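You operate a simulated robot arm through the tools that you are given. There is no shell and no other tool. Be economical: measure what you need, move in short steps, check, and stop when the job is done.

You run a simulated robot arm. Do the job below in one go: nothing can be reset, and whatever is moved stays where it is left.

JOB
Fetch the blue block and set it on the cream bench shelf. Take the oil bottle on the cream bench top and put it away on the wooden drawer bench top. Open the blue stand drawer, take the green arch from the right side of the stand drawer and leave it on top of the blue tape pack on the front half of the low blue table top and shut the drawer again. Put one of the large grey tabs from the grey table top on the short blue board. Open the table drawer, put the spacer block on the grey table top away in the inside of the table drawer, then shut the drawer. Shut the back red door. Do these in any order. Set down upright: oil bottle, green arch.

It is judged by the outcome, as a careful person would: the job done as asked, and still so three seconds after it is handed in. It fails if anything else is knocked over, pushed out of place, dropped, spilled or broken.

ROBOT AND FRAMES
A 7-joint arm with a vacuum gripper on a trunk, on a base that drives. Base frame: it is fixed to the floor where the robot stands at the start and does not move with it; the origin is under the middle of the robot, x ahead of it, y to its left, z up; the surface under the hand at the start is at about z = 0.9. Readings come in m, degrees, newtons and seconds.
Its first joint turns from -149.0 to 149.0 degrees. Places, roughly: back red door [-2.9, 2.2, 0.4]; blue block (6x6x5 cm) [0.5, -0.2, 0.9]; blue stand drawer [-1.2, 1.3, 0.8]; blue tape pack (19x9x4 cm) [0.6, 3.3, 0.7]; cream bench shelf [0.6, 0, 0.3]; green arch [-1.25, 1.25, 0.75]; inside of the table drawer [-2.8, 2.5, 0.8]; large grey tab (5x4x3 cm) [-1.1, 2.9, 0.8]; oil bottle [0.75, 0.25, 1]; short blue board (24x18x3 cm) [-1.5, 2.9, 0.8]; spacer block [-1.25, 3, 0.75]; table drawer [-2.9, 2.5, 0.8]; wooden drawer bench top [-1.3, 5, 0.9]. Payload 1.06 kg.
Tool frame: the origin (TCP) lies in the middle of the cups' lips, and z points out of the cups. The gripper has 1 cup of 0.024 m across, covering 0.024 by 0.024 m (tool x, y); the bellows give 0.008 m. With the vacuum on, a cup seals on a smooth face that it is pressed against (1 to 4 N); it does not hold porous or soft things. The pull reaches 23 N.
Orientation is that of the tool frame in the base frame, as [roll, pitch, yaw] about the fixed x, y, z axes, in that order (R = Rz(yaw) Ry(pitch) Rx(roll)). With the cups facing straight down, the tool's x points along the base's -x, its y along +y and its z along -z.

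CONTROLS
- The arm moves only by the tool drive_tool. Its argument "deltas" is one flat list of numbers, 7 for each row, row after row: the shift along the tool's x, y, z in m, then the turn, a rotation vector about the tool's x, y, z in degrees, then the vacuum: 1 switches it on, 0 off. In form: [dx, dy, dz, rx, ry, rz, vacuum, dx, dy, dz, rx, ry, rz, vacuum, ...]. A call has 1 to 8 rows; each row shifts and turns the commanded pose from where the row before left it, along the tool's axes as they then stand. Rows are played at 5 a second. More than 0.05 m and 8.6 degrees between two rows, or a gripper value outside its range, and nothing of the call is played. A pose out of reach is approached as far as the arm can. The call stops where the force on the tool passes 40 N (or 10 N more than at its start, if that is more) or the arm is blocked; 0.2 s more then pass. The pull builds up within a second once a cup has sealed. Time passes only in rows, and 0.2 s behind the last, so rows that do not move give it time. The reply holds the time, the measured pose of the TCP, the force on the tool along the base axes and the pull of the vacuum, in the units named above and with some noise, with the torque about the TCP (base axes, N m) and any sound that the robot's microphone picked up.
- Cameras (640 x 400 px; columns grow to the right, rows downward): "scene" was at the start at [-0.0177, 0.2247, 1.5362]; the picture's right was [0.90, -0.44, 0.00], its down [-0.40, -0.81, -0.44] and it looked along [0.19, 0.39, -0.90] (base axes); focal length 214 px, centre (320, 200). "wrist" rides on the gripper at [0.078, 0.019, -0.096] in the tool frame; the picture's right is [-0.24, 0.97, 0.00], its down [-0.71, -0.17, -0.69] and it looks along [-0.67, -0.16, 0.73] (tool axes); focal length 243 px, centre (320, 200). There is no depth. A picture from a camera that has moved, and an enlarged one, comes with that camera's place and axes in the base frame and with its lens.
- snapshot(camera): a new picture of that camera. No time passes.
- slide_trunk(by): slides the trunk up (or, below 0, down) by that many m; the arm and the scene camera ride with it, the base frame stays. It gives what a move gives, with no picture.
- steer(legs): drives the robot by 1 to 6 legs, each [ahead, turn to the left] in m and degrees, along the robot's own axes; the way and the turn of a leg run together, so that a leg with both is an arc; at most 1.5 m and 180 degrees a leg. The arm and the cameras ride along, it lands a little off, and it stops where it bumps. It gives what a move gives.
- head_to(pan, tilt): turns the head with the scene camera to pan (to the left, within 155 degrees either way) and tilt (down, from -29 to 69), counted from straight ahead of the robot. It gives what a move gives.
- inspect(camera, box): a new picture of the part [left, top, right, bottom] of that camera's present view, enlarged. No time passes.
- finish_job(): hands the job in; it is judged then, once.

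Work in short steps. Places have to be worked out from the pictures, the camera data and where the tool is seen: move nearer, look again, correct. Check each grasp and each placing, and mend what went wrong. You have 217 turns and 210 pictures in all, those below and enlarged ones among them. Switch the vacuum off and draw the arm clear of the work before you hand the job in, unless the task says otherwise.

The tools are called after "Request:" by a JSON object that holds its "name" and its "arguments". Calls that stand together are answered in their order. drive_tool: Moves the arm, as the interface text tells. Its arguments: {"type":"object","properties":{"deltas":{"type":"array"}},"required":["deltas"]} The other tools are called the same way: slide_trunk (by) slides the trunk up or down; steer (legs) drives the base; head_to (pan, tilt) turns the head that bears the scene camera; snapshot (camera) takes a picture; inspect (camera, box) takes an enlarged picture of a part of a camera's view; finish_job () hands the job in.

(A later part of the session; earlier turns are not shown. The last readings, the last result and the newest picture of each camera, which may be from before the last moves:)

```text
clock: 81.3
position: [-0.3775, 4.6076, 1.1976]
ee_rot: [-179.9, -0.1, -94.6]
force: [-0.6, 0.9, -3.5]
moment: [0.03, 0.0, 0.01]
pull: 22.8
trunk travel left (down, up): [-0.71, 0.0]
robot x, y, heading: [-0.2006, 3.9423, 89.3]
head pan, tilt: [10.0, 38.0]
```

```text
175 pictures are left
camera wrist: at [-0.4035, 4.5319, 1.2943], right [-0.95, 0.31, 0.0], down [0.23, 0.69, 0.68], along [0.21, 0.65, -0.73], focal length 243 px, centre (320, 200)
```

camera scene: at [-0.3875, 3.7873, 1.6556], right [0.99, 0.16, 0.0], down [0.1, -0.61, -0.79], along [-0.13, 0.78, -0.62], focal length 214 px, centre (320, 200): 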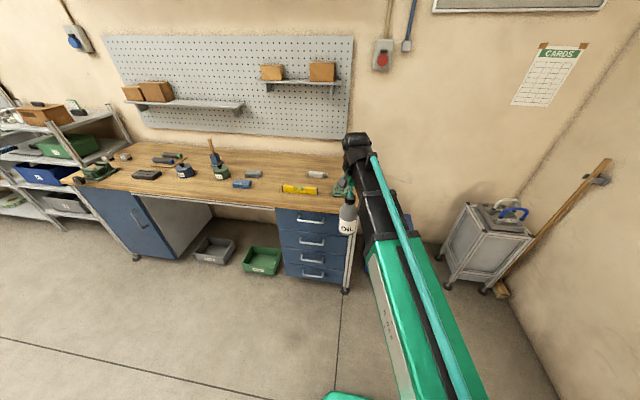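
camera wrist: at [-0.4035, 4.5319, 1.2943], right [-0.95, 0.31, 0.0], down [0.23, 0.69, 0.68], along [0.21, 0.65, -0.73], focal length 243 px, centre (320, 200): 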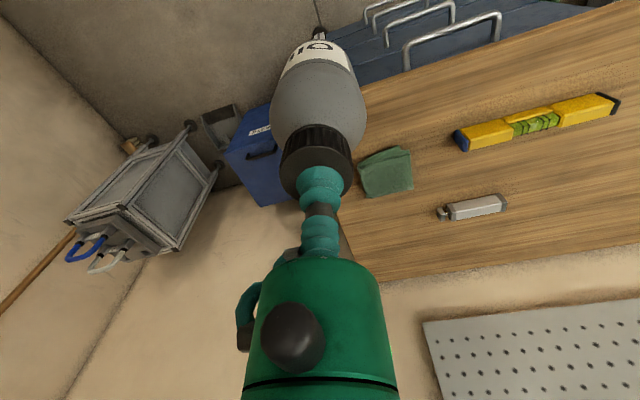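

The front strip is tight; the gap left of the level (x≈-0.88, y≈4.82) is roomier. I turn left 25° and advance 0.2 m to reach it.

Request:
{"name": "steer", "arguments": {"legs": [[0, 25], [0.2, 0]]}}

Request:
{"name": "snapshot", "arguments": {"camera": "wrist"}}

Request:
{"name": "snapshot", "arguments": {"camera": "scene"}}

```text
clock: 84.2
position: [-0.7275, 4.6564, 1.1984]
ee_rot: [-180.0, -0.1, -69.7]
force: [-0.9, 0.3, -3.8]
moment: [0.02, 0.02, 0.01]
pull: 23.3
trunk travel left (down, up): [-0.71, 0.0]
robot x, y, heading: [-0.2827, 4.1339, 114.5]
head pan, tilt: [10.0, 38.0]
```

```text
174 pictures are left
camera wrist: at [-0.7186, 4.5773, 1.2943], right [-0.99, -0.12, 0.0], down [-0.09, 0.72, 0.68], along [-0.08, 0.68, -0.73], focal length 243 px, centre (320, 200)
```

wrist: 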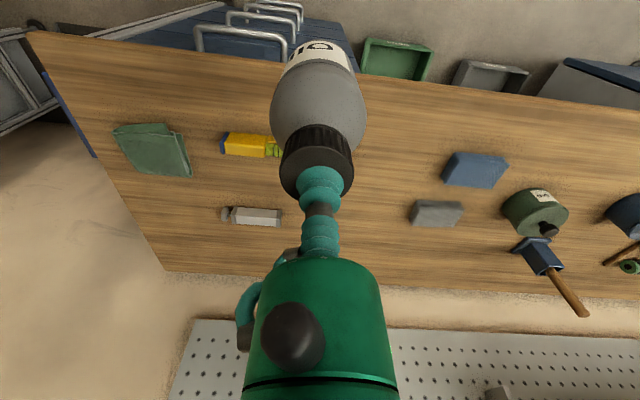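

```text
173 pictures are left
camera scene: at [-0.4717, 4.0926, 1.6555], right [0.82, 0.57, 0.0], down [0.35, -0.51, -0.79], along [-0.45, 0.65, -0.62], focal length 214 px, centre (320, 200)
```

scene: 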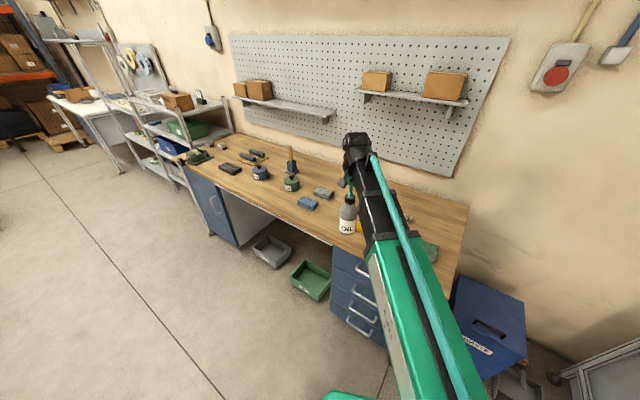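

Level ends at x≈-0.81, blue piece starts x≈-0.99, front edge y≈4.69. I move the bottle to (-0.90, 4.82).

Request:
{"name": "drive_tool", "arguments": {"deltas": [-0.043, 0.021, 0, 0, 0, 0, 1, -0.043, 0.021, 0, 0, 0, 0, 1, -0.043, 0.021, 0, 0, 0, 0, 1, -0.043, 0.021, 0, 0, 0, 0, 1, -0.043, 0.021, 0, 0, 0, 0, 1, 0, 0, 0, 0, 0, 0, 1]}}

Request:
{"name": "snapshot", "arguments": {"camera": "wrist"}}

Request:
{"name": "snapshot", "arguments": {"camera": "scene"}}

```text
clock: 85.6
position: [-0.9009, 4.8187, 1.1974]
ee_rot: [179.9, 0.0, -69.6]
force: [-0.2, -0.7, -3.0]
moment: [0.02, -0.03, 0.01]
pull: 22.5
trunk travel left (down, up): [-0.71, 0.0]
robot x, y, heading: [-0.2866, 4.1321, 114.3]
head pan, tilt: [10.0, 38.0]
```

```text
172 pictures are left
camera wrist: at [-0.8916, 4.7393, 1.2939], right [-0.99, -0.12, 0.0], down [-0.09, 0.72, 0.69], along [-0.08, 0.68, -0.73], focal length 243 px, centre (320, 200)
```

wrist: 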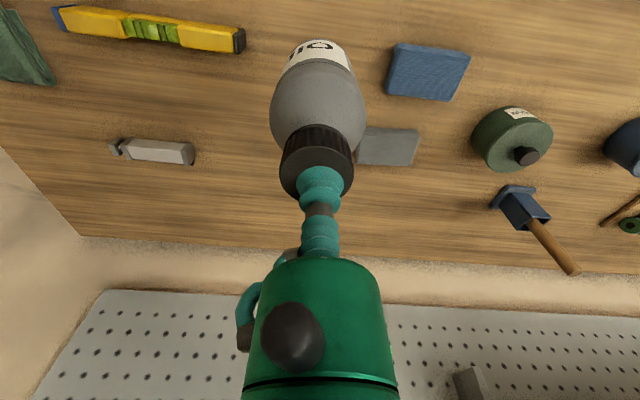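

```text
171 pictures are left
camera scene: at [-0.4708, 4.091, 1.6556], right [0.82, 0.57, 0.0], down [0.35, -0.51, -0.79], along [-0.45, 0.65, -0.62], focal length 214 px, centre (320, 200)
```

scene: 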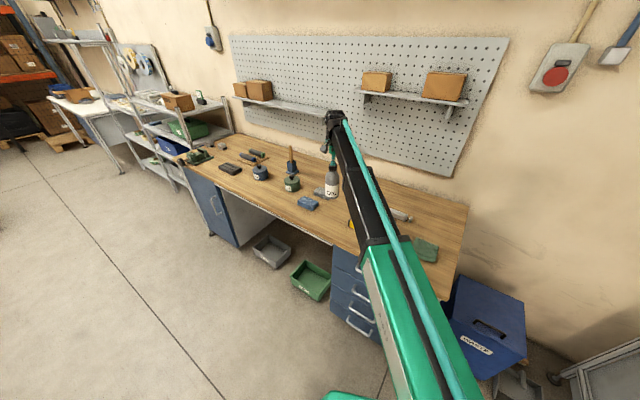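

Clear on both sides. I lower to z≈1.085, then in small steps to contact.

Request:
{"name": "drive_tool", "arguments": {"deltas": [0, 0, 0.04, 0, 0, 0, 1, 0, 0, 0.04, 0, 0, 0, 1, 0, 0, 0.025, 0, 0, 0, 1, 0, 0, 0.005, 0, 0, 0, 1, 0, 0, 0.004, 0, 0, 0, 1]}}

```text
clock: 86.8
position: [-0.9007, 4.8187, 1.0832]
ee_rot: [-180.0, 0.0, -69.5]
force: [0.3, 0.5, -3.8]
moment: [0.03, 0.02, 0.04]
pull: 22.5
trunk travel left (down, up): [-0.71, 0.0]
robot x, y, heading: [-0.2856, 4.1312, 114.4]
head pan, tilt: [10.0, 38.0]
```

No contact yet; continue in small steps.

Request:
{"name": "drive_tool", "arguments": {"deltas": [0, 0, 0.004, 0, 0, 0, 1, 0, 0, 0.003, 0, 0, 0, 1, 0, 0, 0.003, 0, 0, 0, 1, 0, 0, 0.003, 0, 0, 0, 1]}}

```text
clock: 87.8
position: [-0.9021, 4.8191, 1.0709]
ee_rot: [-180.0, 0.1, -69.5]
force: [-0.5, -0.2, -3.2]
moment: [0.04, 0.05, -0.02]
pull: 22.8
trunk travel left (down, up): [-0.71, 0.0]
robot x, y, heading: [-0.2826, 4.1295, 114.6]
head pan, tilt: [10.0, 38.0]
```

Still hanging (-3 N). Continue.

Request:
{"name": "drive_tool", "arguments": {"deltas": [0, 0, 0.003, 0, 0, 0, 1, 0, 0, 0.003, 0, 0, 0, 1, 0, 0, 0.003, 0, 0, 0, 1]}}

Request:
{"name": "snapshot", "arguments": {"camera": "wrist"}}

```text
clock: 88.6
position: [-0.9007, 4.8197, 1.063]
ee_rot: [-179.9, 0.0, -69.5]
force: [-0.6, 0.2, -4.2]
moment: [0.05, 0.02, 0.02]
pull: 22.8
trunk travel left (down, up): [-0.71, 0.0]
robot x, y, heading: [-0.2893, 4.1313, 114.2]
head pan, tilt: [10.0, 38.0]
```

```text
170 pictures are left
camera wrist: at [-0.892, 4.7408, 1.1582], right [-0.99, -0.12, 0.0], down [-0.09, 0.72, 0.68], along [-0.08, 0.68, -0.73], focal length 243 px, centre (320, 200)
```

wrist: 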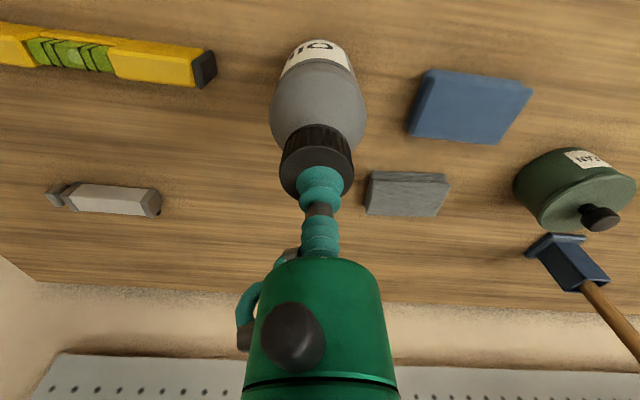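

Continue lowering.

Request:
{"name": "drive_tool", "arguments": {"deltas": [0, 0, 0.004, 0, 0, 0, 1, 0, 0, 0.004, 0, 0, 0, 1, 0, 0, 0.003, 0, 0, 0, 1]}}

Request:
{"name": "drive_tool", "arguments": {"deltas": [0, 0, 0.003, 0, 0, 0, 1, 0, 0, 0.003, 0, 0, 0, 1]}}

```text
clock: 89.4
position: [-0.9005, 4.8206, 1.0528]
ee_rot: [180.0, 0.0, -69.4]
force: [-0.5, 0.3, -2.6]
moment: [0.03, 0.05, -0.02]
pull: 22.8
trunk travel left (down, up): [-0.71, 0.0]
robot x, y, heading: [-0.2847, 4.1323, 114.6]
head pan, tilt: [10.0, 38.0]
```

```text
clock: 90.0
position: [-0.9015, 4.8206, 1.0476]
ee_rot: [-179.9, 0.2, -69.5]
force: [-2.2, 3.7, 17.9]
moment: [0.04, 0.04, -0.02]
pull: 23.0
trunk travel left (down, up): [-0.71, 0.0]
robot x, y, heading: [-0.2878, 4.1303, 114.6]
head pan, tilt: [10.0, 38.0]
```

Contact (17.9 N). Release, wait, then lift.

Request:
{"name": "drive_tool", "arguments": {"deltas": [0, 0, -0.003, 0, 0, 0, 0, 0, 0, 0, 0, 0, 0, 0, 0, 0, 0, 0, 0, 0, 0, 0, 0, 0, 0, 0, 0, 0, 0, 0, -0.008, 0, 0, 0, 0, 0, 0, -0.04, 0, 0, 0, 0, 0, 0, -0.04, 0, 0, 0, 0, 0, 0, -0.04, 0, 0, 0, 0]}}

Request:
{"name": "snapshot", "arguments": {"camera": "wrist"}}

Request:
{"name": "snapshot", "arguments": {"camera": "scene"}}

```text
clock: 91.8
position: [-0.8963, 4.8215, 1.1781]
ee_rot: [-179.9, -0.1, -69.5]
force: [-0.6, 0.1, 0.0]
moment: [0.02, -0.02, 0.0]
pull: 0.1
trunk travel left (down, up): [-0.71, 0.0]
robot x, y, heading: [-0.287, 4.1337, 114.5]
head pan, tilt: [10.0, 38.0]
```

```text
169 pictures are left
camera wrist: at [-0.8875, 4.742, 1.274], right [-0.99, -0.12, 0.0], down [-0.09, 0.72, 0.69], along [-0.08, 0.68, -0.73], focal length 243 px, centre (320, 200)
```

wrist: 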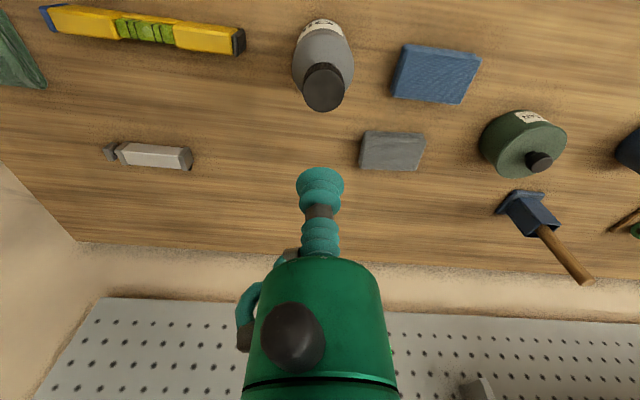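

```text
168 pictures are left
camera scene: at [-0.4707, 4.0908, 1.6555], right [0.82, 0.57, 0.0], down [0.35, -0.51, -0.79], along [-0.45, 0.65, -0.62], focal length 214 px, centre (320, 200)
```

scene: 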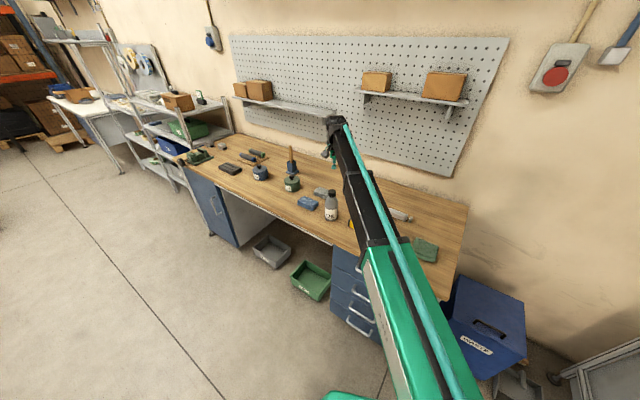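

Bottle stands upright. I retract the arm, back away, and survey the grey table and machine area to the left.

Request:
{"name": "drive_tool", "arguments": {"deltas": [0.045, 0, -0.02, 0, 0, 0, 0, 0.045, 0, 0, 0, 0, 0, 0, 0.045, 0, 0, 0, 0, 0, 0, 0.045, 0, 0, 0, 0, 0, 0, 0.045, 0, 0, 0, 0, 0, 0, 0.045, 0, 0, 0, 0, 0, 0]}}

Request:
{"name": "steer", "arguments": {"legs": [[-0.35, 0]]}}

Request:
{"name": "head_to", "arguments": {"pan": 60, "tilt": 30}}

Request:
{"name": "snapshot", "arguments": {"camera": "scene"}}

Request:
{"name": "head_to", "arguments": {"pan": 100, "tilt": 40}}

Request:
{"name": "snapshot", "arguments": {"camera": "scene"}}

```text
clock: 93.2
position: [-0.8067, 4.5652, 1.1989]
ee_rot: [180.0, 0.2, -69.3]
force: [-0.8, -0.8, -0.2]
moment: [0.03, 0.04, 0.02]
pull: 0.1
trunk travel left (down, up): [-0.71, 0.0]
robot x, y, heading: [-0.2874, 4.1334, 114.8]
head pan, tilt: [10.0, 38.0]
```

```text
clock: 95.4
position: [-0.6649, 4.2404, 1.1985]
ee_rot: [-180.0, 0.1, -68.7]
force: [-0.9, 0.2, -0.2]
moment: [0.04, 0.0, -0.01]
pull: 0.1
trunk travel left (down, up): [-0.71, 0.0]
robot x, y, heading: [-0.1384, 3.8117, 115.3]
head pan, tilt: [10.0, 38.0]
```

```text
clock: 96.6
position: [-0.6655, 4.2406, 1.198]
ee_rot: [-180.0, 0.0, -68.8]
force: [0.4, -0.1, 0.4]
moment: [0.01, 0.0, -0.03]
pull: 0.1
trunk travel left (down, up): [-0.71, 0.0]
robot x, y, heading: [-0.1381, 3.8192, 115.4]
head pan, tilt: [60.0, 30.0]
```

```text
167 pictures are left
camera scene: at [-0.3634, 3.7081, 1.6679], right [0.08, 1.0, 0.0], down [0.5, -0.04, -0.87], along [-0.86, 0.07, -0.5], focal length 214 px, centre (320, 200)
```

scene: 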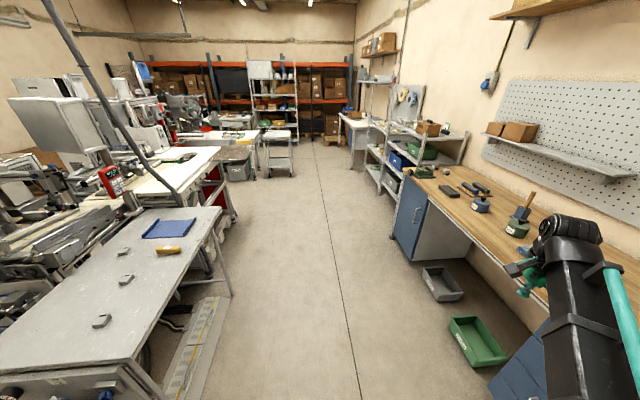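

```text
clock: 97.7
position: [-0.6651, 4.2412, 1.198]
ee_rot: [-180.0, 0.0, -68.7]
force: [-0.7, -0.1, 0.8]
moment: [0.01, -0.02, 0.0]
pull: 0.1
trunk travel left (down, up): [-0.71, 0.0]
robot x, y, heading: [-0.1396, 3.816, 115.4]
head pan, tilt: [100.0, 40.0]
```

```text
166 pictures are left
camera scene: at [-0.3428, 3.6515, 1.6526], right [-0.58, 0.82, 0.0], down [0.53, 0.37, -0.77], along [-0.63, -0.44, -0.64], focal length 214 px, centre (320, 200)
```

scene: 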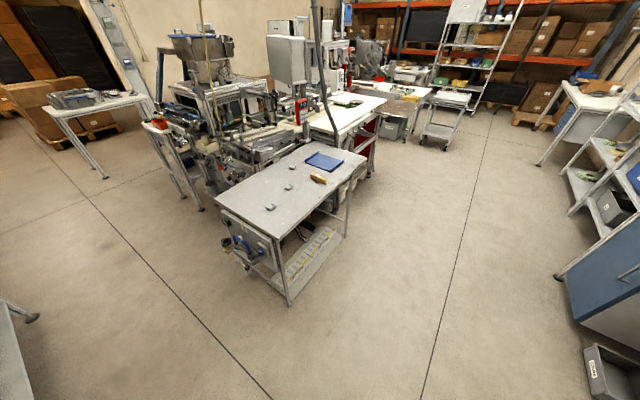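

I zoom into the grey table and beyond.

Request:
{"name": "inspect", "arguments": {"camera": "scene", "box": [200, 130, 380, 260]}}

Request:
{"name": "inspect", "arguments": {"camera": "scene", "box": [290, 40, 480, 160]}}

```text
3.08 times, centred on (290, 195) of scene
camera zoom: at [-0.3428, 3.6515, 1.6526], right [-0.58, 0.82, 0.0], down [0.53, 0.37, -0.77], along [-0.63, -0.44, -0.64], focal length 660 px, centre (412, 215)
```

zoom: 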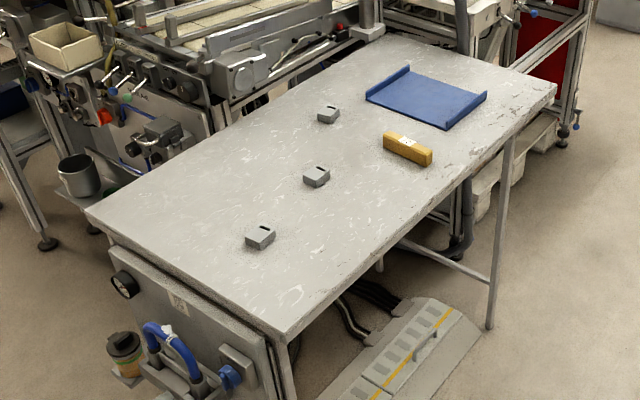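

```text
3.33 times, centred on (385, 100) of scene
camera zoom: at [-0.3428, 3.6515, 1.6526], right [-0.58, 0.82, 0.0], down [0.53, 0.37, -0.77], along [-0.63, -0.44, -0.64], focal length 715 px, centre (103, 533)
```

zoom: 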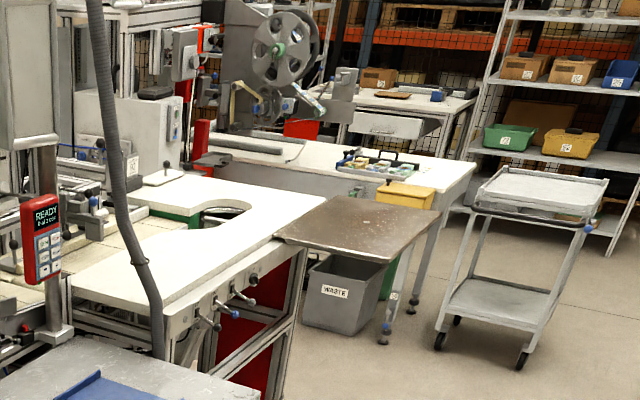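

Grey table with three grey tabs, blue board and a yellow spacer is at x≈-0.9…-1.8. I drive along its near side heading -x, keeping the table on the robot's left.

Request:
{"name": "steer", "arguments": {"legs": [[0, 80], [0.65, 0], [0.4, -15]]}}

Request:
{"name": "head_to", "arguments": {"pan": 70, "tilt": 45}}

Request:
{"name": "snapshot", "arguments": {"camera": "scene"}}

Request:
{"name": "head_to", "arguments": {"pan": 20, "tilt": 30}}

Request:
{"name": "snapshot", "arguments": {"camera": "scene"}}

```text
clock: 106.8
position: [-1.7761, 3.3049, 1.1984]
ee_rot: [-179.9, 0.0, -4.1]
force: [0.0, -0.3, -0.1]
moment: [-0.01, -0.04, 0.0]
pull: 0.1
trunk travel left (down, up): [-0.71, 0.0]
robot x, y, heading: [-1.1621, 3.5979, 179.8]
head pan, tilt: [100.0, 40.0]
```

```text
clock: 107.8
position: [-1.7749, 3.3048, 1.1986]
ee_rot: [-179.9, 0.0, -4.1]
force: [0.0, 0.8, -0.1]
moment: [-0.03, 0.02, 0.04]
pull: 0.1
trunk travel left (down, up): [-0.71, 0.0]
robot x, y, heading: [-1.1642, 3.5947, 179.8]
head pan, tilt: [70.0, 45.0]
```

```text
163 pictures are left
camera scene: at [-1.1468, 3.35, 1.6453], right [-0.94, 0.34, 0.0], down [0.24, 0.66, -0.71], along [-0.24, -0.66, -0.71], focal length 214 px, centre (320, 200)
```

scene: 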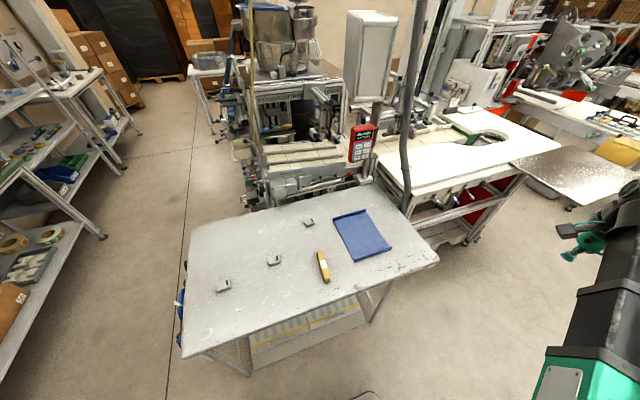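

```text
clock: 109.0
position: [-1.7747, 3.3042, 1.1985]
ee_rot: [-180.0, 0.1, -4.1]
force: [0.6, -0.3, -0.5]
moment: [0.04, 0.0, -0.02]
pull: 0.0
trunk travel left (down, up): [-0.71, 0.0]
robot x, y, heading: [-1.1669, 3.5979, 179.9]
head pan, tilt: [20.0, 30.0]
```

```text
162 pictures are left
camera scene: at [-1.204, 3.3955, 1.6679], right [-0.34, 0.94, 0.0], down [0.47, 0.17, -0.87], along [-0.81, -0.3, -0.5], focal length 214 px, centre (320, 200)
```

scene: 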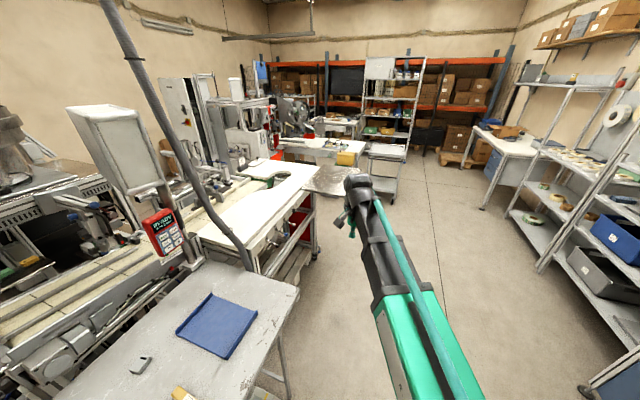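

Tab B is near (-1.115, 2.84). I swing the tool over the table toward it at z≈1.2.

Request:
{"name": "drive_tool", "arguments": {"deltas": [0.0406, 0.0245, 0, 0, 0, 0, 0, 0.0406, 0.0245, 0, 0, 0, 0, 0, 0.0406, 0.0245, 0, 0, 0, 0, 0, 0.0406, 0.0245, 0, 0, 0, 0, 0, 0.0406, 0.0245, 0, 0, 0, 0, 0, 0.0406, 0.0245, 0, 0, 0, 0, 0, 0.0406, 0.0245, 0, 0, 0, 0, 0, 0.0406, 0.0245, 0, 0, 0, 0, 0]}}

Request:
{"name": "drive_tool", "arguments": {"deltas": [0.0406, 0.0245, 0.02, 0, 0, 0, 0, 0.0406, 0.0245, 0.01, 0, 0, 0, 0, 0.0406, 0.0245, 0.01, 0, 0, 0, 0, 0.0406, 0.0245, 0, 0, 0, 0, 0, 0.0406, 0.0245, 0, 0, 0, 0, 0, 0.0406, 0.0245, 0, 0, 0, 0, 0, 0.0406, 0.0245, 0, 0, 0, 0, 0, 0.0406, 0.0245, 0, 0, 0, 0, 0]}}

Request:
{"name": "snapshot", "arguments": {"camera": "wrist"}}

```text
clock: 110.8
position: [-1.4621, 3.0859, 1.1977]
ee_rot: [-180.0, 0.1, -4.1]
force: [0.0, 0.7, 0.2]
moment: [0.0, 0.0, 0.01]
pull: 0.1
trunk travel left (down, up): [-0.71, 0.0]
robot x, y, heading: [-1.1633, 3.5966, 180.2]
head pan, tilt: [20.0, 30.0]
```

```text
refused: row 1 steps farther than a row can; nothing moved
```

```text
161 pictures are left
camera wrist: at [-1.387, 3.0615, 1.2935], right [-0.3, -0.95, 0.0], down [-0.69, 0.22, 0.69], along [-0.65, 0.21, -0.73], focal length 243 px, centre (320, 200)
```

wrist: 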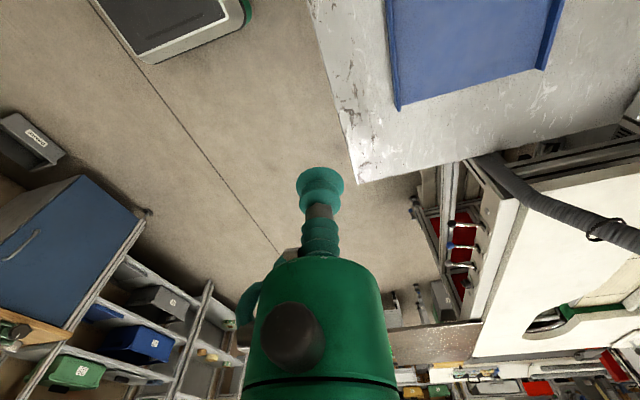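

Continue toward tab B.

Request:
{"name": "drive_tool", "arguments": {"deltas": [0.0406, 0.0245, 0, 0, 0, 0, 0, 0.0406, 0.0245, 0, 0, 0, 0, 0, 0.0406, 0.0245, 0, 0, 0, 0, 0, 0.0406, 0.0245, 0, 0, 0, 0, 0, 0.0406, 0.0245, 0, 0, 0, 0, 0, 0.0406, 0.0245, 0, 0, 0, 0, 0, 0.0406, 0.0245, 0, 0, 0, 0, 0, 0.0406, 0.0245, 0, 0, 0, 0, 0]}}

Request:
{"name": "slide_trunk", "arguments": {"by": -0.2}}

Request:
{"name": "snapshot", "arguments": {"camera": "wrist"}}

```text
clock: 112.6
position: [-1.155, 2.8655, 1.1956]
ee_rot: [179.9, -0.1, -4.1]
force: [-0.2, 0.0, 0.2]
moment: [-0.01, 0.01, 0.0]
pull: 0.0
trunk travel left (down, up): [-0.71, 0.0]
robot x, y, heading: [-1.1646, 3.595, 179.9]
head pan, tilt: [20.0, 30.0]
```

```text
clock: 114.7
position: [-1.156, 2.8674, 0.9964]
ee_rot: [180.0, 0.0, -4.1]
force: [0.6, -0.5, 0.3]
moment: [0.02, 0.02, -0.01]
pull: 0.1
trunk travel left (down, up): [-0.51, 0.2]
robot x, y, heading: [-1.1643, 3.5993, 180.1]
head pan, tilt: [20.0, 30.0]
```

```text
160 pictures are left
camera wrist: at [-1.0793, 2.8434, 1.0924], right [-0.3, -0.95, 0.0], down [-0.69, 0.22, 0.69], along [-0.65, 0.21, -0.73], focal length 243 px, centre (320, 200)
```

wrist: 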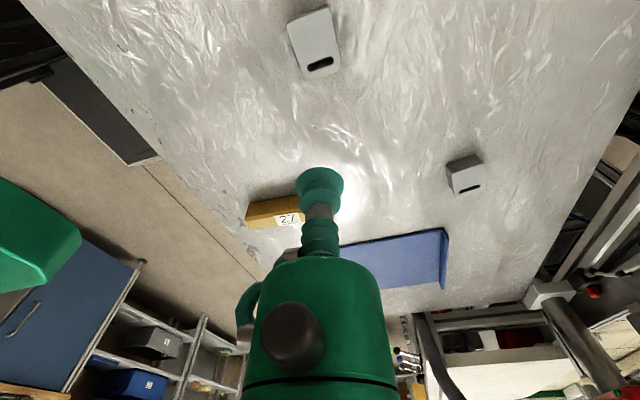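

Tab B lies just ahead, with a slot at its -x end. I move over its flat part and lower to z≈0.9.

Request:
{"name": "drive_tool", "arguments": {"deltas": [0.036, -0.001, 0.01, 0, 0, 0, 0, 0, 0, 0.04, 0, 0, 0, 0, 0, 0, 0.03, 0, 0, 0, 0, 0, 0, 0, 0, 0, 0, 0]}}

Request:
{"name": "snapshot", "arguments": {"camera": "wrist"}}

```text
clock: 115.7
position: [-1.1208, 2.8647, 0.9154]
ee_rot: [-180.0, 0.0, -4.1]
force: [0.5, 0.1, 0.5]
moment: [0.04, 0.01, 0.0]
pull: 0.1
trunk travel left (down, up): [-0.51, 0.2]
robot x, y, heading: [-1.165, 3.5987, 180.0]
head pan, tilt: [20.0, 30.0]
```

```text
159 pictures are left
camera wrist: at [-1.0442, 2.8409, 1.0121], right [-0.3, -0.95, 0.0], down [-0.69, 0.22, 0.69], along [-0.65, 0.21, -0.73], focal length 243 px, centre (320, 200)
```

wrist: 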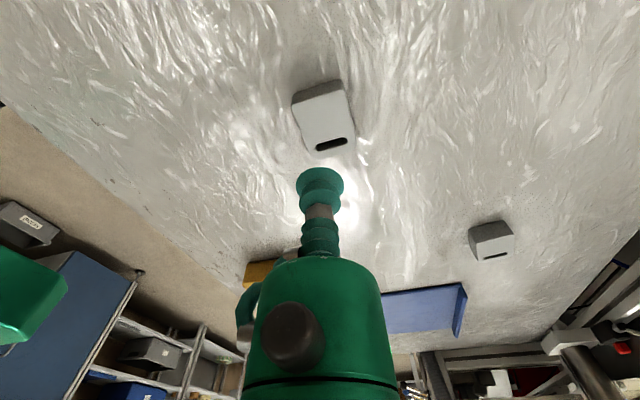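

The flat part's centre ≈(-1.118, 2.864), top z≈0.84. I descend with vacuum on.

Request:
{"name": "drive_tool", "arguments": {"deltas": [0.003, 0, 0.03, 0, 0, 0, 1, 0, 0, 0.025, 0, 0, 0, 1, 0, 0, 0.01, 0, 0, 0, 1, 0, 0, 0.005, 0, 0, 0, 1, 0, 0, 0.005, 0, 0, 0, 1]}}

Request:
{"name": "inspect", "arguments": {"camera": "wrist", "box": [220, 80, 420, 240]}}

```text
clock: 116.9
position: [-1.1172, 2.8651, 0.8437]
ee_rot: [179.8, 0.0, -4.1]
force: [-1.9, -4.8, 20.9]
moment: [0.02, 0.02, 0.03]
pull: 22.8
trunk travel left (down, up): [-0.51, 0.2]
robot x, y, heading: [-1.164, 3.5978, 180.0]
head pan, tilt: [20.0, 30.0]
```

```text
2.50 times, centred on (320, 160) of wrist
camera zoom: at [-1.0407, 2.8412, 0.9395], right [-0.3, -0.95, 0.0], down [-0.69, 0.22, 0.68], along [-0.65, 0.21, -0.73], focal length 606 px, centre (320, 300)
```

zoom: 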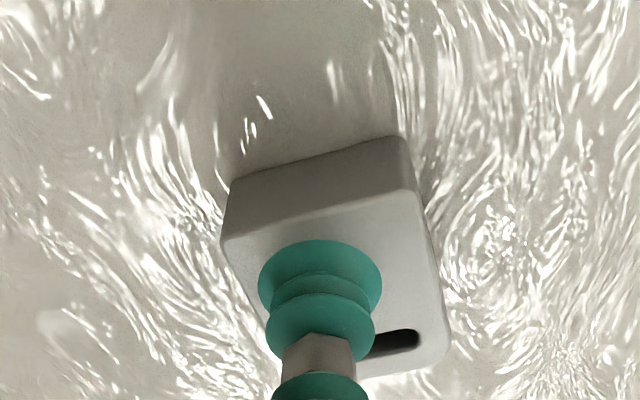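

Sealed. I lift and move toward the board at about (-1.52, 2.87).

Request:
{"name": "drive_tool", "arguments": {"deltas": [0, 0, -0.01, 0, 0, 0, 1, 0, 0, -0.04, 0, 0, 0, 1, 0, 0, -0.05, 0, 0, 0, 1, -0.045, 0.002, 0, 0, 0, 0, 1, -0.045, 0.002, 0, 0, 0, 0, 1, -0.045, 0.002, 0, 0, 0, 0, 1, -0.045, 0.002, 0, 0, 0, 0, 1, -0.045, 0.002, 0, 0, 0, 0, 1]}}

Request:
{"name": "snapshot", "arguments": {"camera": "wrist"}}

```text
clock: 118.7
position: [-1.3424, 2.8715, 0.9429]
ee_rot: [-179.9, 0.0, -4.0]
force: [0.4, -0.1, 0.1]
moment: [-0.01, 0.0, -0.03]
pull: 23.3
trunk travel left (down, up): [-0.51, 0.2]
robot x, y, heading: [-1.1633, 3.5988, 180.0]
head pan, tilt: [20.0, 30.0]
```

```text
157 pictures are left
camera wrist: at [-1.2665, 2.8485, 1.0388], right [-0.3, -0.95, 0.0], down [-0.69, 0.22, 0.69], along [-0.65, 0.21, -0.73], focal length 243 px, centre (320, 200)
```

wrist: 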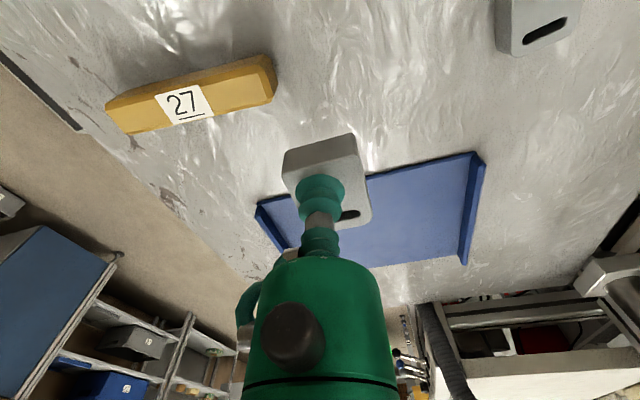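

Board spans x -1.44…-1.62, y 2.75…2.98 with lips at the y ends. I go to its centre and lower.

Request:
{"name": "drive_tool", "arguments": {"deltas": [-0.0455, 0.004, 0, 0, 0, 0, 1, -0.0455, 0.004, 0, 0, 0, 0, 1, -0.0455, 0.004, 0, 0, 0, 0, 1, -0.0455, 0.004, 0, 0, 0, 0, 1, 0, 0, 0.03, 0, 0, 0, 1, 0, 0, 0, 0, 0, 0, 1]}}

Request:
{"name": "snapshot", "arguments": {"camera": "wrist"}}

```text
clock: 120.1
position: [-1.5259, 2.8695, 0.9106]
ee_rot: [-179.9, 0.0, -4.1]
force: [-0.6, -0.3, -0.2]
moment: [0.01, -0.03, -0.02]
pull: 22.8
trunk travel left (down, up): [-0.51, 0.2]
robot x, y, heading: [-1.165, 3.5955, 179.8]
head pan, tilt: [20.0, 30.0]
```

```text
156 pictures are left
camera wrist: at [-1.4496, 2.846, 1.0064], right [-0.3, -0.95, 0.0], down [-0.69, 0.22, 0.69], along [-0.65, 0.21, -0.73], focal length 243 px, centre (320, 200)
```

wrist: 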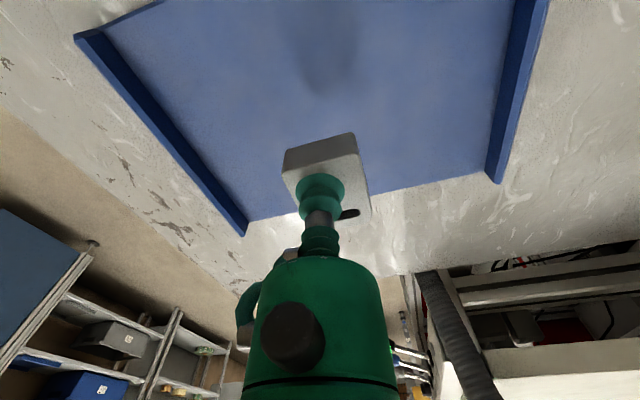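

Well centred. Lower to contact.

Request:
{"name": "drive_tool", "arguments": {"deltas": [0, 0, 0.035, 0, 0, 0, 1, 0, 0, 0.008, 0, 0, 0, 1, 0, 0, 0.005, 0, 0, 0, 1, 0, 0, 0.004, 0, 0, 0, 1]}}

```text
clock: 121.1
position: [-1.525, 2.8681, 0.8601]
ee_rot: [179.9, 0.1, -4.1]
force: [0.0, -0.4, 0.0]
moment: [0.0, -0.01, -0.04]
pull: 22.5
trunk travel left (down, up): [-0.51, 0.2]
robot x, y, heading: [-1.1641, 3.5976, 179.9]
head pan, tilt: [20.0, 30.0]
```

No contact yet, keep lowering.

Request:
{"name": "drive_tool", "arguments": {"deltas": [0, 0, 0.003, 0, 0, 0, 1, 0, 0, 0.003, 0, 0, 0, 1, 0, 0, 0.003, 0, 0, 0, 1]}}

```text
clock: 121.9
position: [-1.5245, 2.8691, 0.8525]
ee_rot: [179.9, 0.0, -4.1]
force: [-1.7, -1.8, 8.1]
moment: [-0.02, -0.03, 0.0]
pull: 22.9
trunk travel left (down, up): [-0.51, 0.2]
robot x, y, heading: [-1.1612, 3.5992, 179.8]
head pan, tilt: [20.0, 30.0]
```

Contact. Release and lift.

Request:
{"name": "drive_tool", "arguments": {"deltas": [0, 0, 0, 0, 0, 0, 0, 0, 0, 0, 0, 0, 0, 0, 0, 0, 0, 0, 0, 0, 0, 0, 0, 0, 0, 0, 0, 0, 0, 0, -0.01, 0, 0, 0, 0, 0, 0, -0.04, 0, 0, 0, 0, 0, 0, -0.04, 0, 0, 0, 0]}}

Request:
{"name": "snapshot", "arguments": {"camera": "wrist"}}

```text
clock: 123.5
position: [-1.5228, 2.8678, 0.9399]
ee_rot: [-179.9, -0.1, -4.1]
force: [0.0, 0.1, 0.5]
moment: [-0.02, -0.01, 0.0]
pull: 0.0
trunk travel left (down, up): [-0.51, 0.2]
robot x, y, heading: [-1.1631, 3.5953, 179.8]
head pan, tilt: [20.0, 30.0]
```

```text
155 pictures are left
camera wrist: at [-1.4453, 2.8445, 1.0353], right [-0.3, -0.95, 0.0], down [-0.69, 0.22, 0.69], along [-0.65, 0.21, -0.73], focal length 243 px, centre (320, 200)
```

wrist: 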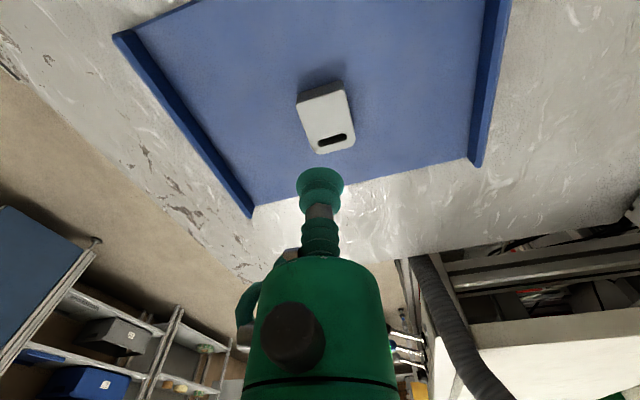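

Tab sits on the board. I raise the trunk and swing the arm out to the front of the robot, away from the hose.

Request:
{"name": "slide_trunk", "arguments": {"by": 0.2}}

Request:
{"name": "drive_tool", "arguments": {"deltas": [-0.005, -0.048, 0, 0, 0, 0, 0, -0.005, -0.048, 0, 0, 0, 0, 0, -0.02, -0.043, 0, 0, 0, 0, 0, -0.03, -0.038, 0, 0, 0, 0, 0, -0.035, -0.033, 0, 0, 0, 0, 0, -0.035, -0.033, 0, 0, 0, 0, 0, -0.035, -0.033, 0, 0, 0, 0, 0, -0.035, -0.033, 0, 0, 0, 0, 0]}}

Request:
{"name": "drive_tool", "arguments": {"deltas": [-0.03, -0.038, 0, 0, 0, 0, 0, -0.03, -0.038, 0, 0, 0, 0, 0, -0.02, -0.04, 0, 0, 0, 0, 0]}}

Request:
{"name": "steer", "arguments": {"legs": [[0.9, 0]]}}

Request:
{"name": "head_to", "arguments": {"pan": 65, "tilt": 40}}

Request:
{"name": "snapshot", "arguments": {"camera": "scene"}}

```text
clock: 125.7
position: [-1.5224, 2.8682, 1.1397]
ee_rot: [179.9, 0.1, -4.1]
force: [1.1, -0.4, 0.0]
moment: [-0.01, -0.01, 0.01]
pull: 0.1
trunk travel left (down, up): [-0.71, 0.0]
robot x, y, heading: [-1.1653, 3.5991, 179.7]
head pan, tilt: [20.0, 30.0]
```

```text
clock: 127.5
position: [-1.7021, 3.1922, 1.138]
ee_rot: [180.0, 0.0, -4.1]
force: [-0.5, -0.2, -0.6]
moment: [-0.04, 0.0, -0.02]
pull: 0.0
trunk travel left (down, up): [-0.71, 0.0]
robot x, y, heading: [-1.1632, 3.601, 180.0]
head pan, tilt: [20.0, 30.0]
```

```text
clock: 128.3
position: [-1.7732, 3.314, 1.1394]
ee_rot: [180.0, 0.0, -4.1]
force: [-0.1, -1.1, 0.0]
moment: [-0.04, 0.01, 0.03]
pull: 0.1
trunk travel left (down, up): [-0.71, 0.0]
robot x, y, heading: [-1.1646, 3.6002, 179.9]
head pan, tilt: [20.0, 30.0]
```

```text
clock: 133.1
position: [-2.6883, 3.2862, 1.1387]
ee_rot: [180.0, -0.1, -2.6]
force: [-0.3, -0.1, -0.2]
moment: [0.03, 0.02, 0.0]
pull: 0.0
trunk travel left (down, up): [-0.71, 0.0]
robot x, y, heading: [-2.085, 3.5841, -178.6]
head pan, tilt: [20.0, 30.0]
```

```text
clock: 134.3
position: [-2.6883, 3.2875, 1.139]
ee_rot: [-179.9, 0.0, -2.5]
force: [-0.9, 0.5, 0.5]
moment: [-0.01, 0.04, 0.0]
pull: 0.0
trunk travel left (down, up): [-0.71, 0.0]
robot x, y, heading: [-2.0852, 3.5856, -178.7]
head pan, tilt: [65.0, 40.0]
```

```text
154 pictures are left
camera scene: at [-2.0708, 3.3387, 1.6526], right [-0.92, 0.4, 0.0], down [0.26, 0.59, -0.77], along [-0.31, -0.7, -0.64], focal length 214 px, centre (320, 200)
```

scene: 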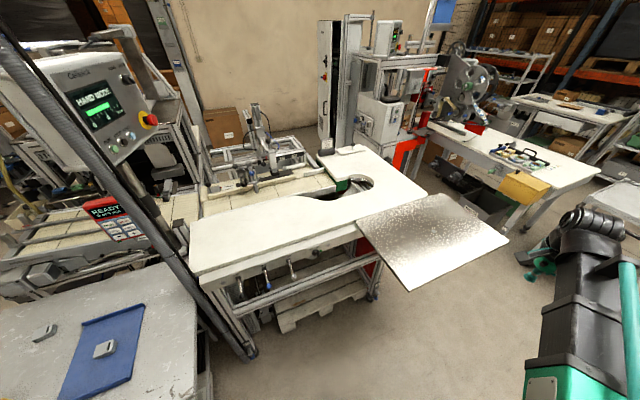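

The drawer and red door seem to be on the -x end of the white counter. I drive further to x≈-3.1 and look back.

Request:
{"name": "steer", "arguments": {"legs": [[1.0, 0]]}}

Request:
{"name": "head_to", "arguments": {"pan": 100, "tilt": 35}}

Request:
{"name": "snapshot", "arguments": {"camera": "scene"}}

Request:
{"name": "head_to", "arguments": {"pan": 60, "tilt": 40}}

Request:
{"name": "snapshot", "arguments": {"camera": "scene"}}

```text
clock: 139.5
position: [-3.6877, 3.2427, 1.1382]
ee_rot: [-179.9, -0.1, -1.6]
force: [-0.3, -0.7, 0.9]
moment: [-0.03, 0.0, -0.03]
pull: 0.1
trunk travel left (down, up): [-0.71, 0.0]
robot x, y, heading: [-3.0896, 3.5531, -177.7]
head pan, tilt: [65.0, 40.0]
```

```text
clock: 140.5
position: [-3.6882, 3.2434, 1.1384]
ee_rot: [180.0, 0.1, -1.8]
force: [-0.9, 1.0, -0.5]
moment: [-0.03, 0.02, 0.03]
pull: 0.1
trunk travel left (down, up): [-0.71, 0.0]
robot x, y, heading: [-3.0947, 3.554, -177.4]
head pan, tilt: [100.0, 35.0]
```

```text
153 pictures are left
camera scene: at [-3.0192, 3.2979, 1.6601], right [-0.98, -0.21, 0.0], down [-0.12, 0.56, -0.82], along [0.18, -0.8, -0.57], focal length 214 px, centre (320, 200)
```

scene: 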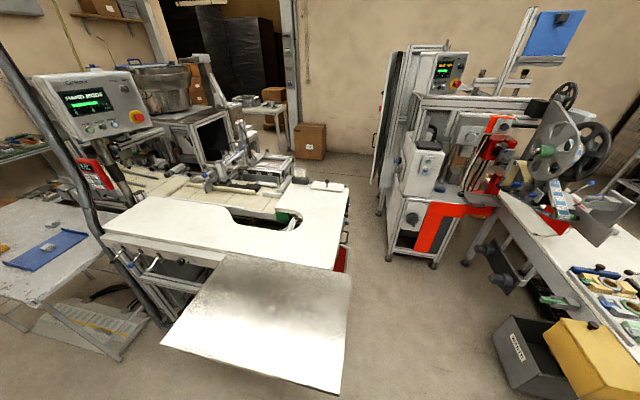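

```text
clock: 141.6
position: [-3.6881, 3.2425, 1.1386]
ee_rot: [-179.9, 0.0, -1.8]
force: [0.0, 0.0, 0.6]
moment: [-0.04, 0.01, 0.01]
pull: 0.1
trunk travel left (down, up): [-0.71, 0.0]
robot x, y, heading: [-3.0941, 3.5528, -177.5]
head pan, tilt: [60.0, 40.0]
```

```text
152 pictures are left
camera scene: at [-3.0774, 3.3085, 1.6526], right [-0.89, 0.46, 0.0], down [0.3, 0.57, -0.77], along [-0.35, -0.68, -0.64], focal length 214 px, centre (320, 200)
```

scene: 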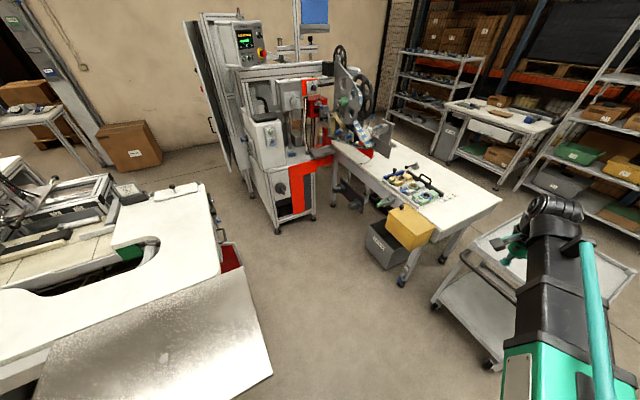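

The counter's -x end (x≈-2.93) holds the drawer and an ajar red door. I go to x≈-3.4 and turn to face -y, then look at that end.

Request:
{"name": "steer", "arguments": {"legs": [[0.33, 0], [0, 88]]}}

Request:
{"name": "head_to", "arguments": {"pan": 25, "tilt": 45}}

Request:
{"name": "snapshot", "arguments": {"camera": "scene"}}

Request:
{"name": "snapshot", "arguments": {"camera": "wrist"}}

```text
clock: 147.5
position: [-3.122, 2.9338, 1.1391]
ee_rot: [180.0, 0.0, 87.0]
force: [-0.3, -0.1, 0.4]
moment: [0.03, 0.0, -0.04]
pull: 0.0
trunk travel left (down, up): [-0.71, 0.0]
robot x, y, heading: [-3.4177, 3.5373, -88.9]
head pan, tilt: [60.0, 40.0]
```

```text
clock: 148.5
position: [-3.1232, 2.9344, 1.1396]
ee_rot: [180.0, 0.1, 86.9]
force: [-0.1, -0.2, 0.7]
moment: [-0.02, -0.01, -0.01]
pull: 0.1
trunk travel left (down, up): [-0.71, 0.0]
robot x, y, heading: [-3.4169, 3.538, -88.8]
head pan, tilt: [25.0, 45.0]
```

```text
151 pictures are left
camera scene: at [-3.2129, 3.5136, 1.6453], right [-0.9, -0.44, 0.0], down [-0.31, 0.64, -0.71], along [0.31, -0.64, -0.71], focal length 214 px, centre (320, 200)
```

scene: 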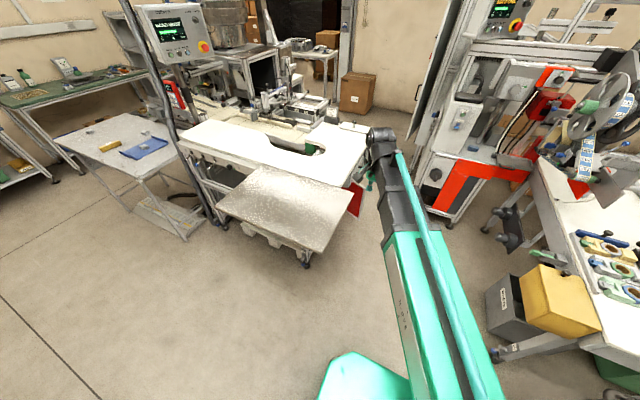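

```text
150 pictures are left
camera wrist: at [-3.0994, 3.0127, 1.2343], right [0.96, -0.29, 0.0], down [-0.21, -0.7, 0.69], along [-0.2, -0.66, -0.73], focal length 243 px, centre (320, 200)
```

wrist: 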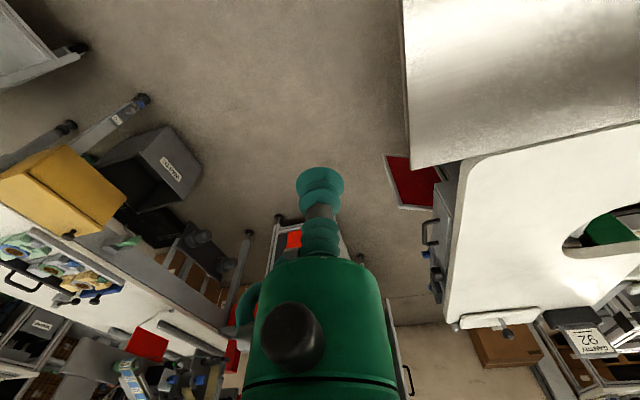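

I see the red door ajar and a drawer front with a black handle on the -x face. I'll turn the tool horizontal (pointing +x, camera above): first drive 0.15 m ahead and yaw the tool.

Request:
{"name": "steer", "arguments": {"legs": [[0.15, 0]]}}

Request:
{"name": "drive_tool", "arguments": {"deltas": [-0.0, -0.03, 0, 0, 0, 8, 0, 0, -0.03, 0, 0, 0, 8, 0, 0, 0, 0, 0, 0, 8, 0, 0, 0, 0, 0, 0, 8, 0, 0, 0, 0, 0, 0, 8, 0, 0, 0, 0, 0, 0, 8, 0, 0, 0, 0, 0, 0, 8, 0, 0, 0, 0, 0, 0, 8, 0]}}

Request:
{"name": "drive_tool", "arguments": {"deltas": [0, 0, 0, 0, 0, 8, 0, 0, 0, 0, 0, 0, 8, 0, 0, 0, 0, 0, 0, 7, 0, 0, 0, 0, 0, 8, 0, 0, 0, 0, 0, 0, 8, 0, 0, 0, 0, 0, 0, 8, 0, 0]}}

```text
clock: 149.9
position: [-3.1192, 2.7844, 1.1379]
ee_rot: [-179.9, 0.0, 86.9]
force: [0.1, 0.0, -0.2]
moment: [-0.02, -0.02, -0.01]
pull: 0.1
trunk travel left (down, up): [-0.71, 0.0]
robot x, y, heading: [-3.4133, 3.3893, -89.1]
head pan, tilt: [25.0, 45.0]
```

```text
clock: 151.7
position: [-3.1796, 2.7939, 1.138]
ee_rot: [179.9, -0.1, 22.8]
force: [0.6, -0.6, 0.0]
moment: [-0.01, 0.01, 0.01]
pull: 0.1
trunk travel left (down, up): [-0.71, 0.0]
robot x, y, heading: [-3.4158, 3.3884, -88.9]
head pan, tilt: [25.0, 45.0]
```

```text
clock: 153.1
position: [-3.1803, 2.7945, 1.1384]
ee_rot: [-180.0, -24.1, -0.1]
force: [-1.1, 0.0, -0.4]
moment: [-0.02, 0.0, -0.02]
pull: 0.1
trunk travel left (down, up): [-0.71, 0.0]
robot x, y, heading: [-3.4182, 3.3904, -89.1]
head pan, tilt: [25.0, 45.0]
```

Good; continue pitching to horizontal.

Request:
{"name": "drive_tool", "arguments": {"deltas": [0, 0, 0, 0, 8.2, 0, 0, 0, 0, 0, 0, 8.2, 0, 0, 0, 0, 0, 0, 8.2, 0, 0, 0, 0, 0, 0, 8.2, 0, 0, 0, 0, 0, 0, 8.2, 0, 0, 0, 0, 0, 0, 8.2, 0, 0, 0, 0, 0, 0, 8.2, 0, 0, 0, 0, 0, 0, 8.5, 0, 0]}}

Request:
{"name": "snapshot", "arguments": {"camera": "wrist"}}

```text
clock: 154.9
position: [-3.1804, 2.792, 1.1373]
ee_rot: [51.5, -89.9, 128.4]
force: [-1.0, 0.0, 0.0]
moment: [-0.01, -0.03, -0.02]
pull: 0.1
trunk travel left (down, up): [-0.71, 0.0]
robot x, y, heading: [-3.4166, 3.3908, -89.1]
head pan, tilt: [25.0, 45.0]
```

```text
149 pictures are left
camera wrist: at [-3.2754, 2.7747, 1.2171], right [0.0, -0.97, -0.23], down [-0.68, 0.17, -0.71], along [0.73, 0.16, -0.67], focal length 243 px, centre (320, 200)
```

wrist: 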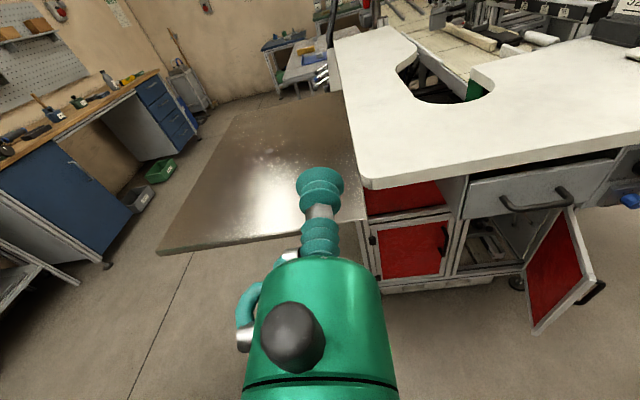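

Now I see it clearly: drawer front (y≈2.31–2.56, z≈0.75–0.85, x≈-2.9) with a bar handle, and the back red door open below. I move in line with the drawer's left part and lower the trunk.

Request:
{"name": "drive_tool", "arguments": {"deltas": [0, 0.044, 0, 0, 0, 0, 0, 0, 0.044, 0, 0, 0, 0, 0, 0, 0.044, 0, 0, 0, 0, 0, 0, 0.044, 0, 0, 0, 0, 0, 0, 0.044, 0, 0, 0, 0, 0, 0, 0.044, 0, 0, 0, 0, 0]}}

Request:
{"name": "slide_trunk", "arguments": {"by": -0.25}}

Request:
{"name": "snapshot", "arguments": {"camera": "wrist"}}

Request:
{"name": "snapshot", "arguments": {"camera": "scene"}}

```text
clock: 156.3
position: [-3.1802, 2.5274, 1.1376]
ee_rot: [-173.2, -89.9, -6.9]
force: [0.5, 0.2, -0.2]
moment: [0.01, 0.04, -0.03]
pull: 0.1
trunk travel left (down, up): [-0.71, 0.0]
robot x, y, heading: [-3.4152, 3.3913, -89.0]
head pan, tilt: [25.0, 45.0]
```

```text
clock: 158.8
position: [-3.1803, 2.5297, 0.8878]
ee_rot: [169.0, -89.9, 10.8]
force: [-0.4, 0.7, 0.3]
moment: [-0.02, 0.01, 0.02]
pull: 0.1
trunk travel left (down, up): [-0.46, 0.25]
robot x, y, heading: [-3.4153, 3.3885, -88.9]
head pan, tilt: [25.0, 45.0]
```

```text
148 pictures are left
camera wrist: at [-3.2759, 2.5107, 0.9662], right [0.0, -0.97, -0.23], down [-0.69, 0.17, -0.71], along [0.73, 0.16, -0.67], focal length 243 px, centre (320, 200)
```

wrist: 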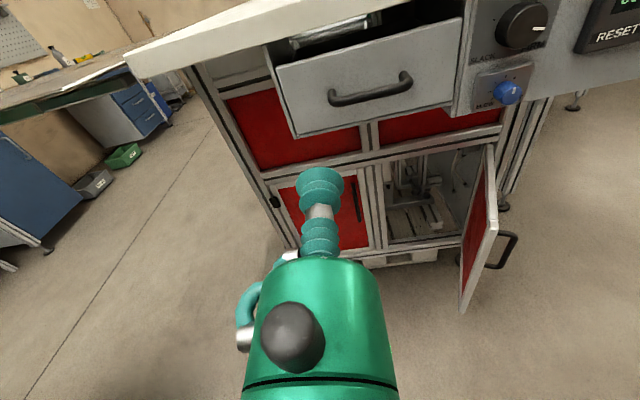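

```text
147 pictures are left
camera scene: at [-3.2105, 3.3649, 1.3954], right [-0.9, -0.44, 0.0], down [-0.31, 0.64, -0.71], along [0.31, -0.64, -0.71], focal length 214 px, centre (320, 200)
```

scene: 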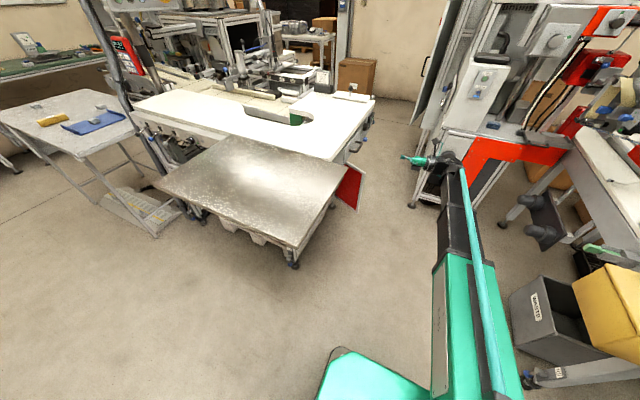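

Refined: drawer front x≈-2.94, y 2.35–2.58, z 0.80–0.89, handle at z≈0.85, y 2.435–2.52. I approach the spot just below the handle, stopping short at x≈-3.06.

Request:
{"name": "drive_tool", "arguments": {"deltas": [-0.023, 0.017, 0.03, 0, 0, 0, 0, -0.023, 0.017, 0.03, 0, 0, 0, 0, -0.022, 0.016, 0.03, 0, 0, 0, 0, 0, 0, 0.03, 0, 0, 0, 0, 0, 0, 0, 0, 0, 0, 0]}}

Request:
{"name": "snapshot", "arguments": {"camera": "wrist"}}

```text
clock: 160.0
position: [-3.0602, 2.4795, 0.8168]
ee_rot: [165.7, -89.9, 14.4]
force: [0.1, -0.3, -0.8]
moment: [0.0, 0.0, 0.0]
pull: 0.1
trunk travel left (down, up): [-0.46, 0.25]
robot x, y, heading: [-3.4179, 3.3925, -88.9]
head pan, tilt: [25.0, 45.0]
```

```text
146 pictures are left
camera wrist: at [-3.1559, 2.462, 0.8964], right [0.0, -0.97, -0.23], down [-0.69, 0.17, -0.71], along [0.73, 0.16, -0.67], focal length 243 px, centre (320, 200)
```

wrist: 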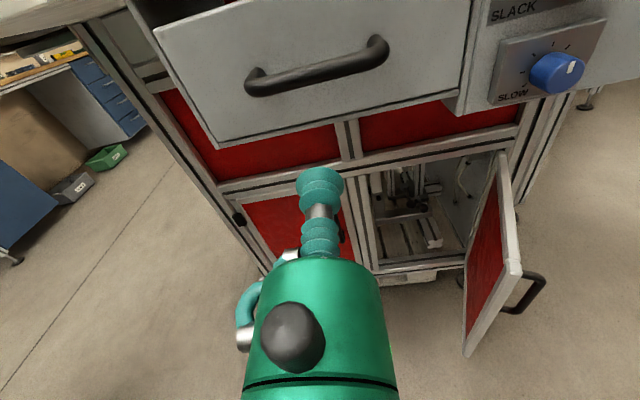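

Spot confirmed (panel x≈-2.946, bottom z 0.796, handle z≈0.845). I advance with vacuum on in shrinking steps.

Request:
{"name": "drive_tool", "arguments": {"deltas": [0, 0, 0.04, 0, 0, 0, 1, 0, 0, 0.04, 0, 0, 0, 1, 0, 0, 0.02, 0, 0, 0, 1, 0, 0, 0.006, 0, 0, 0, 1, 0, 0, 0.005, 0, 0, 0, 1, 0, 0, 0.004, 0, 0, 0, 1]}}

```text
clock: 161.4
position: [-2.9477, 2.4792, 0.819]
ee_rot: [167.4, -89.9, 12.6]
force: [-19.3, 7.6, -4.7]
moment: [-0.03, -0.08, -0.05]
pull: 22.6
trunk travel left (down, up): [-0.46, 0.25]
robot x, y, heading: [-3.4163, 3.3903, -89.2]
head pan, tilt: [25.0, 45.0]
```

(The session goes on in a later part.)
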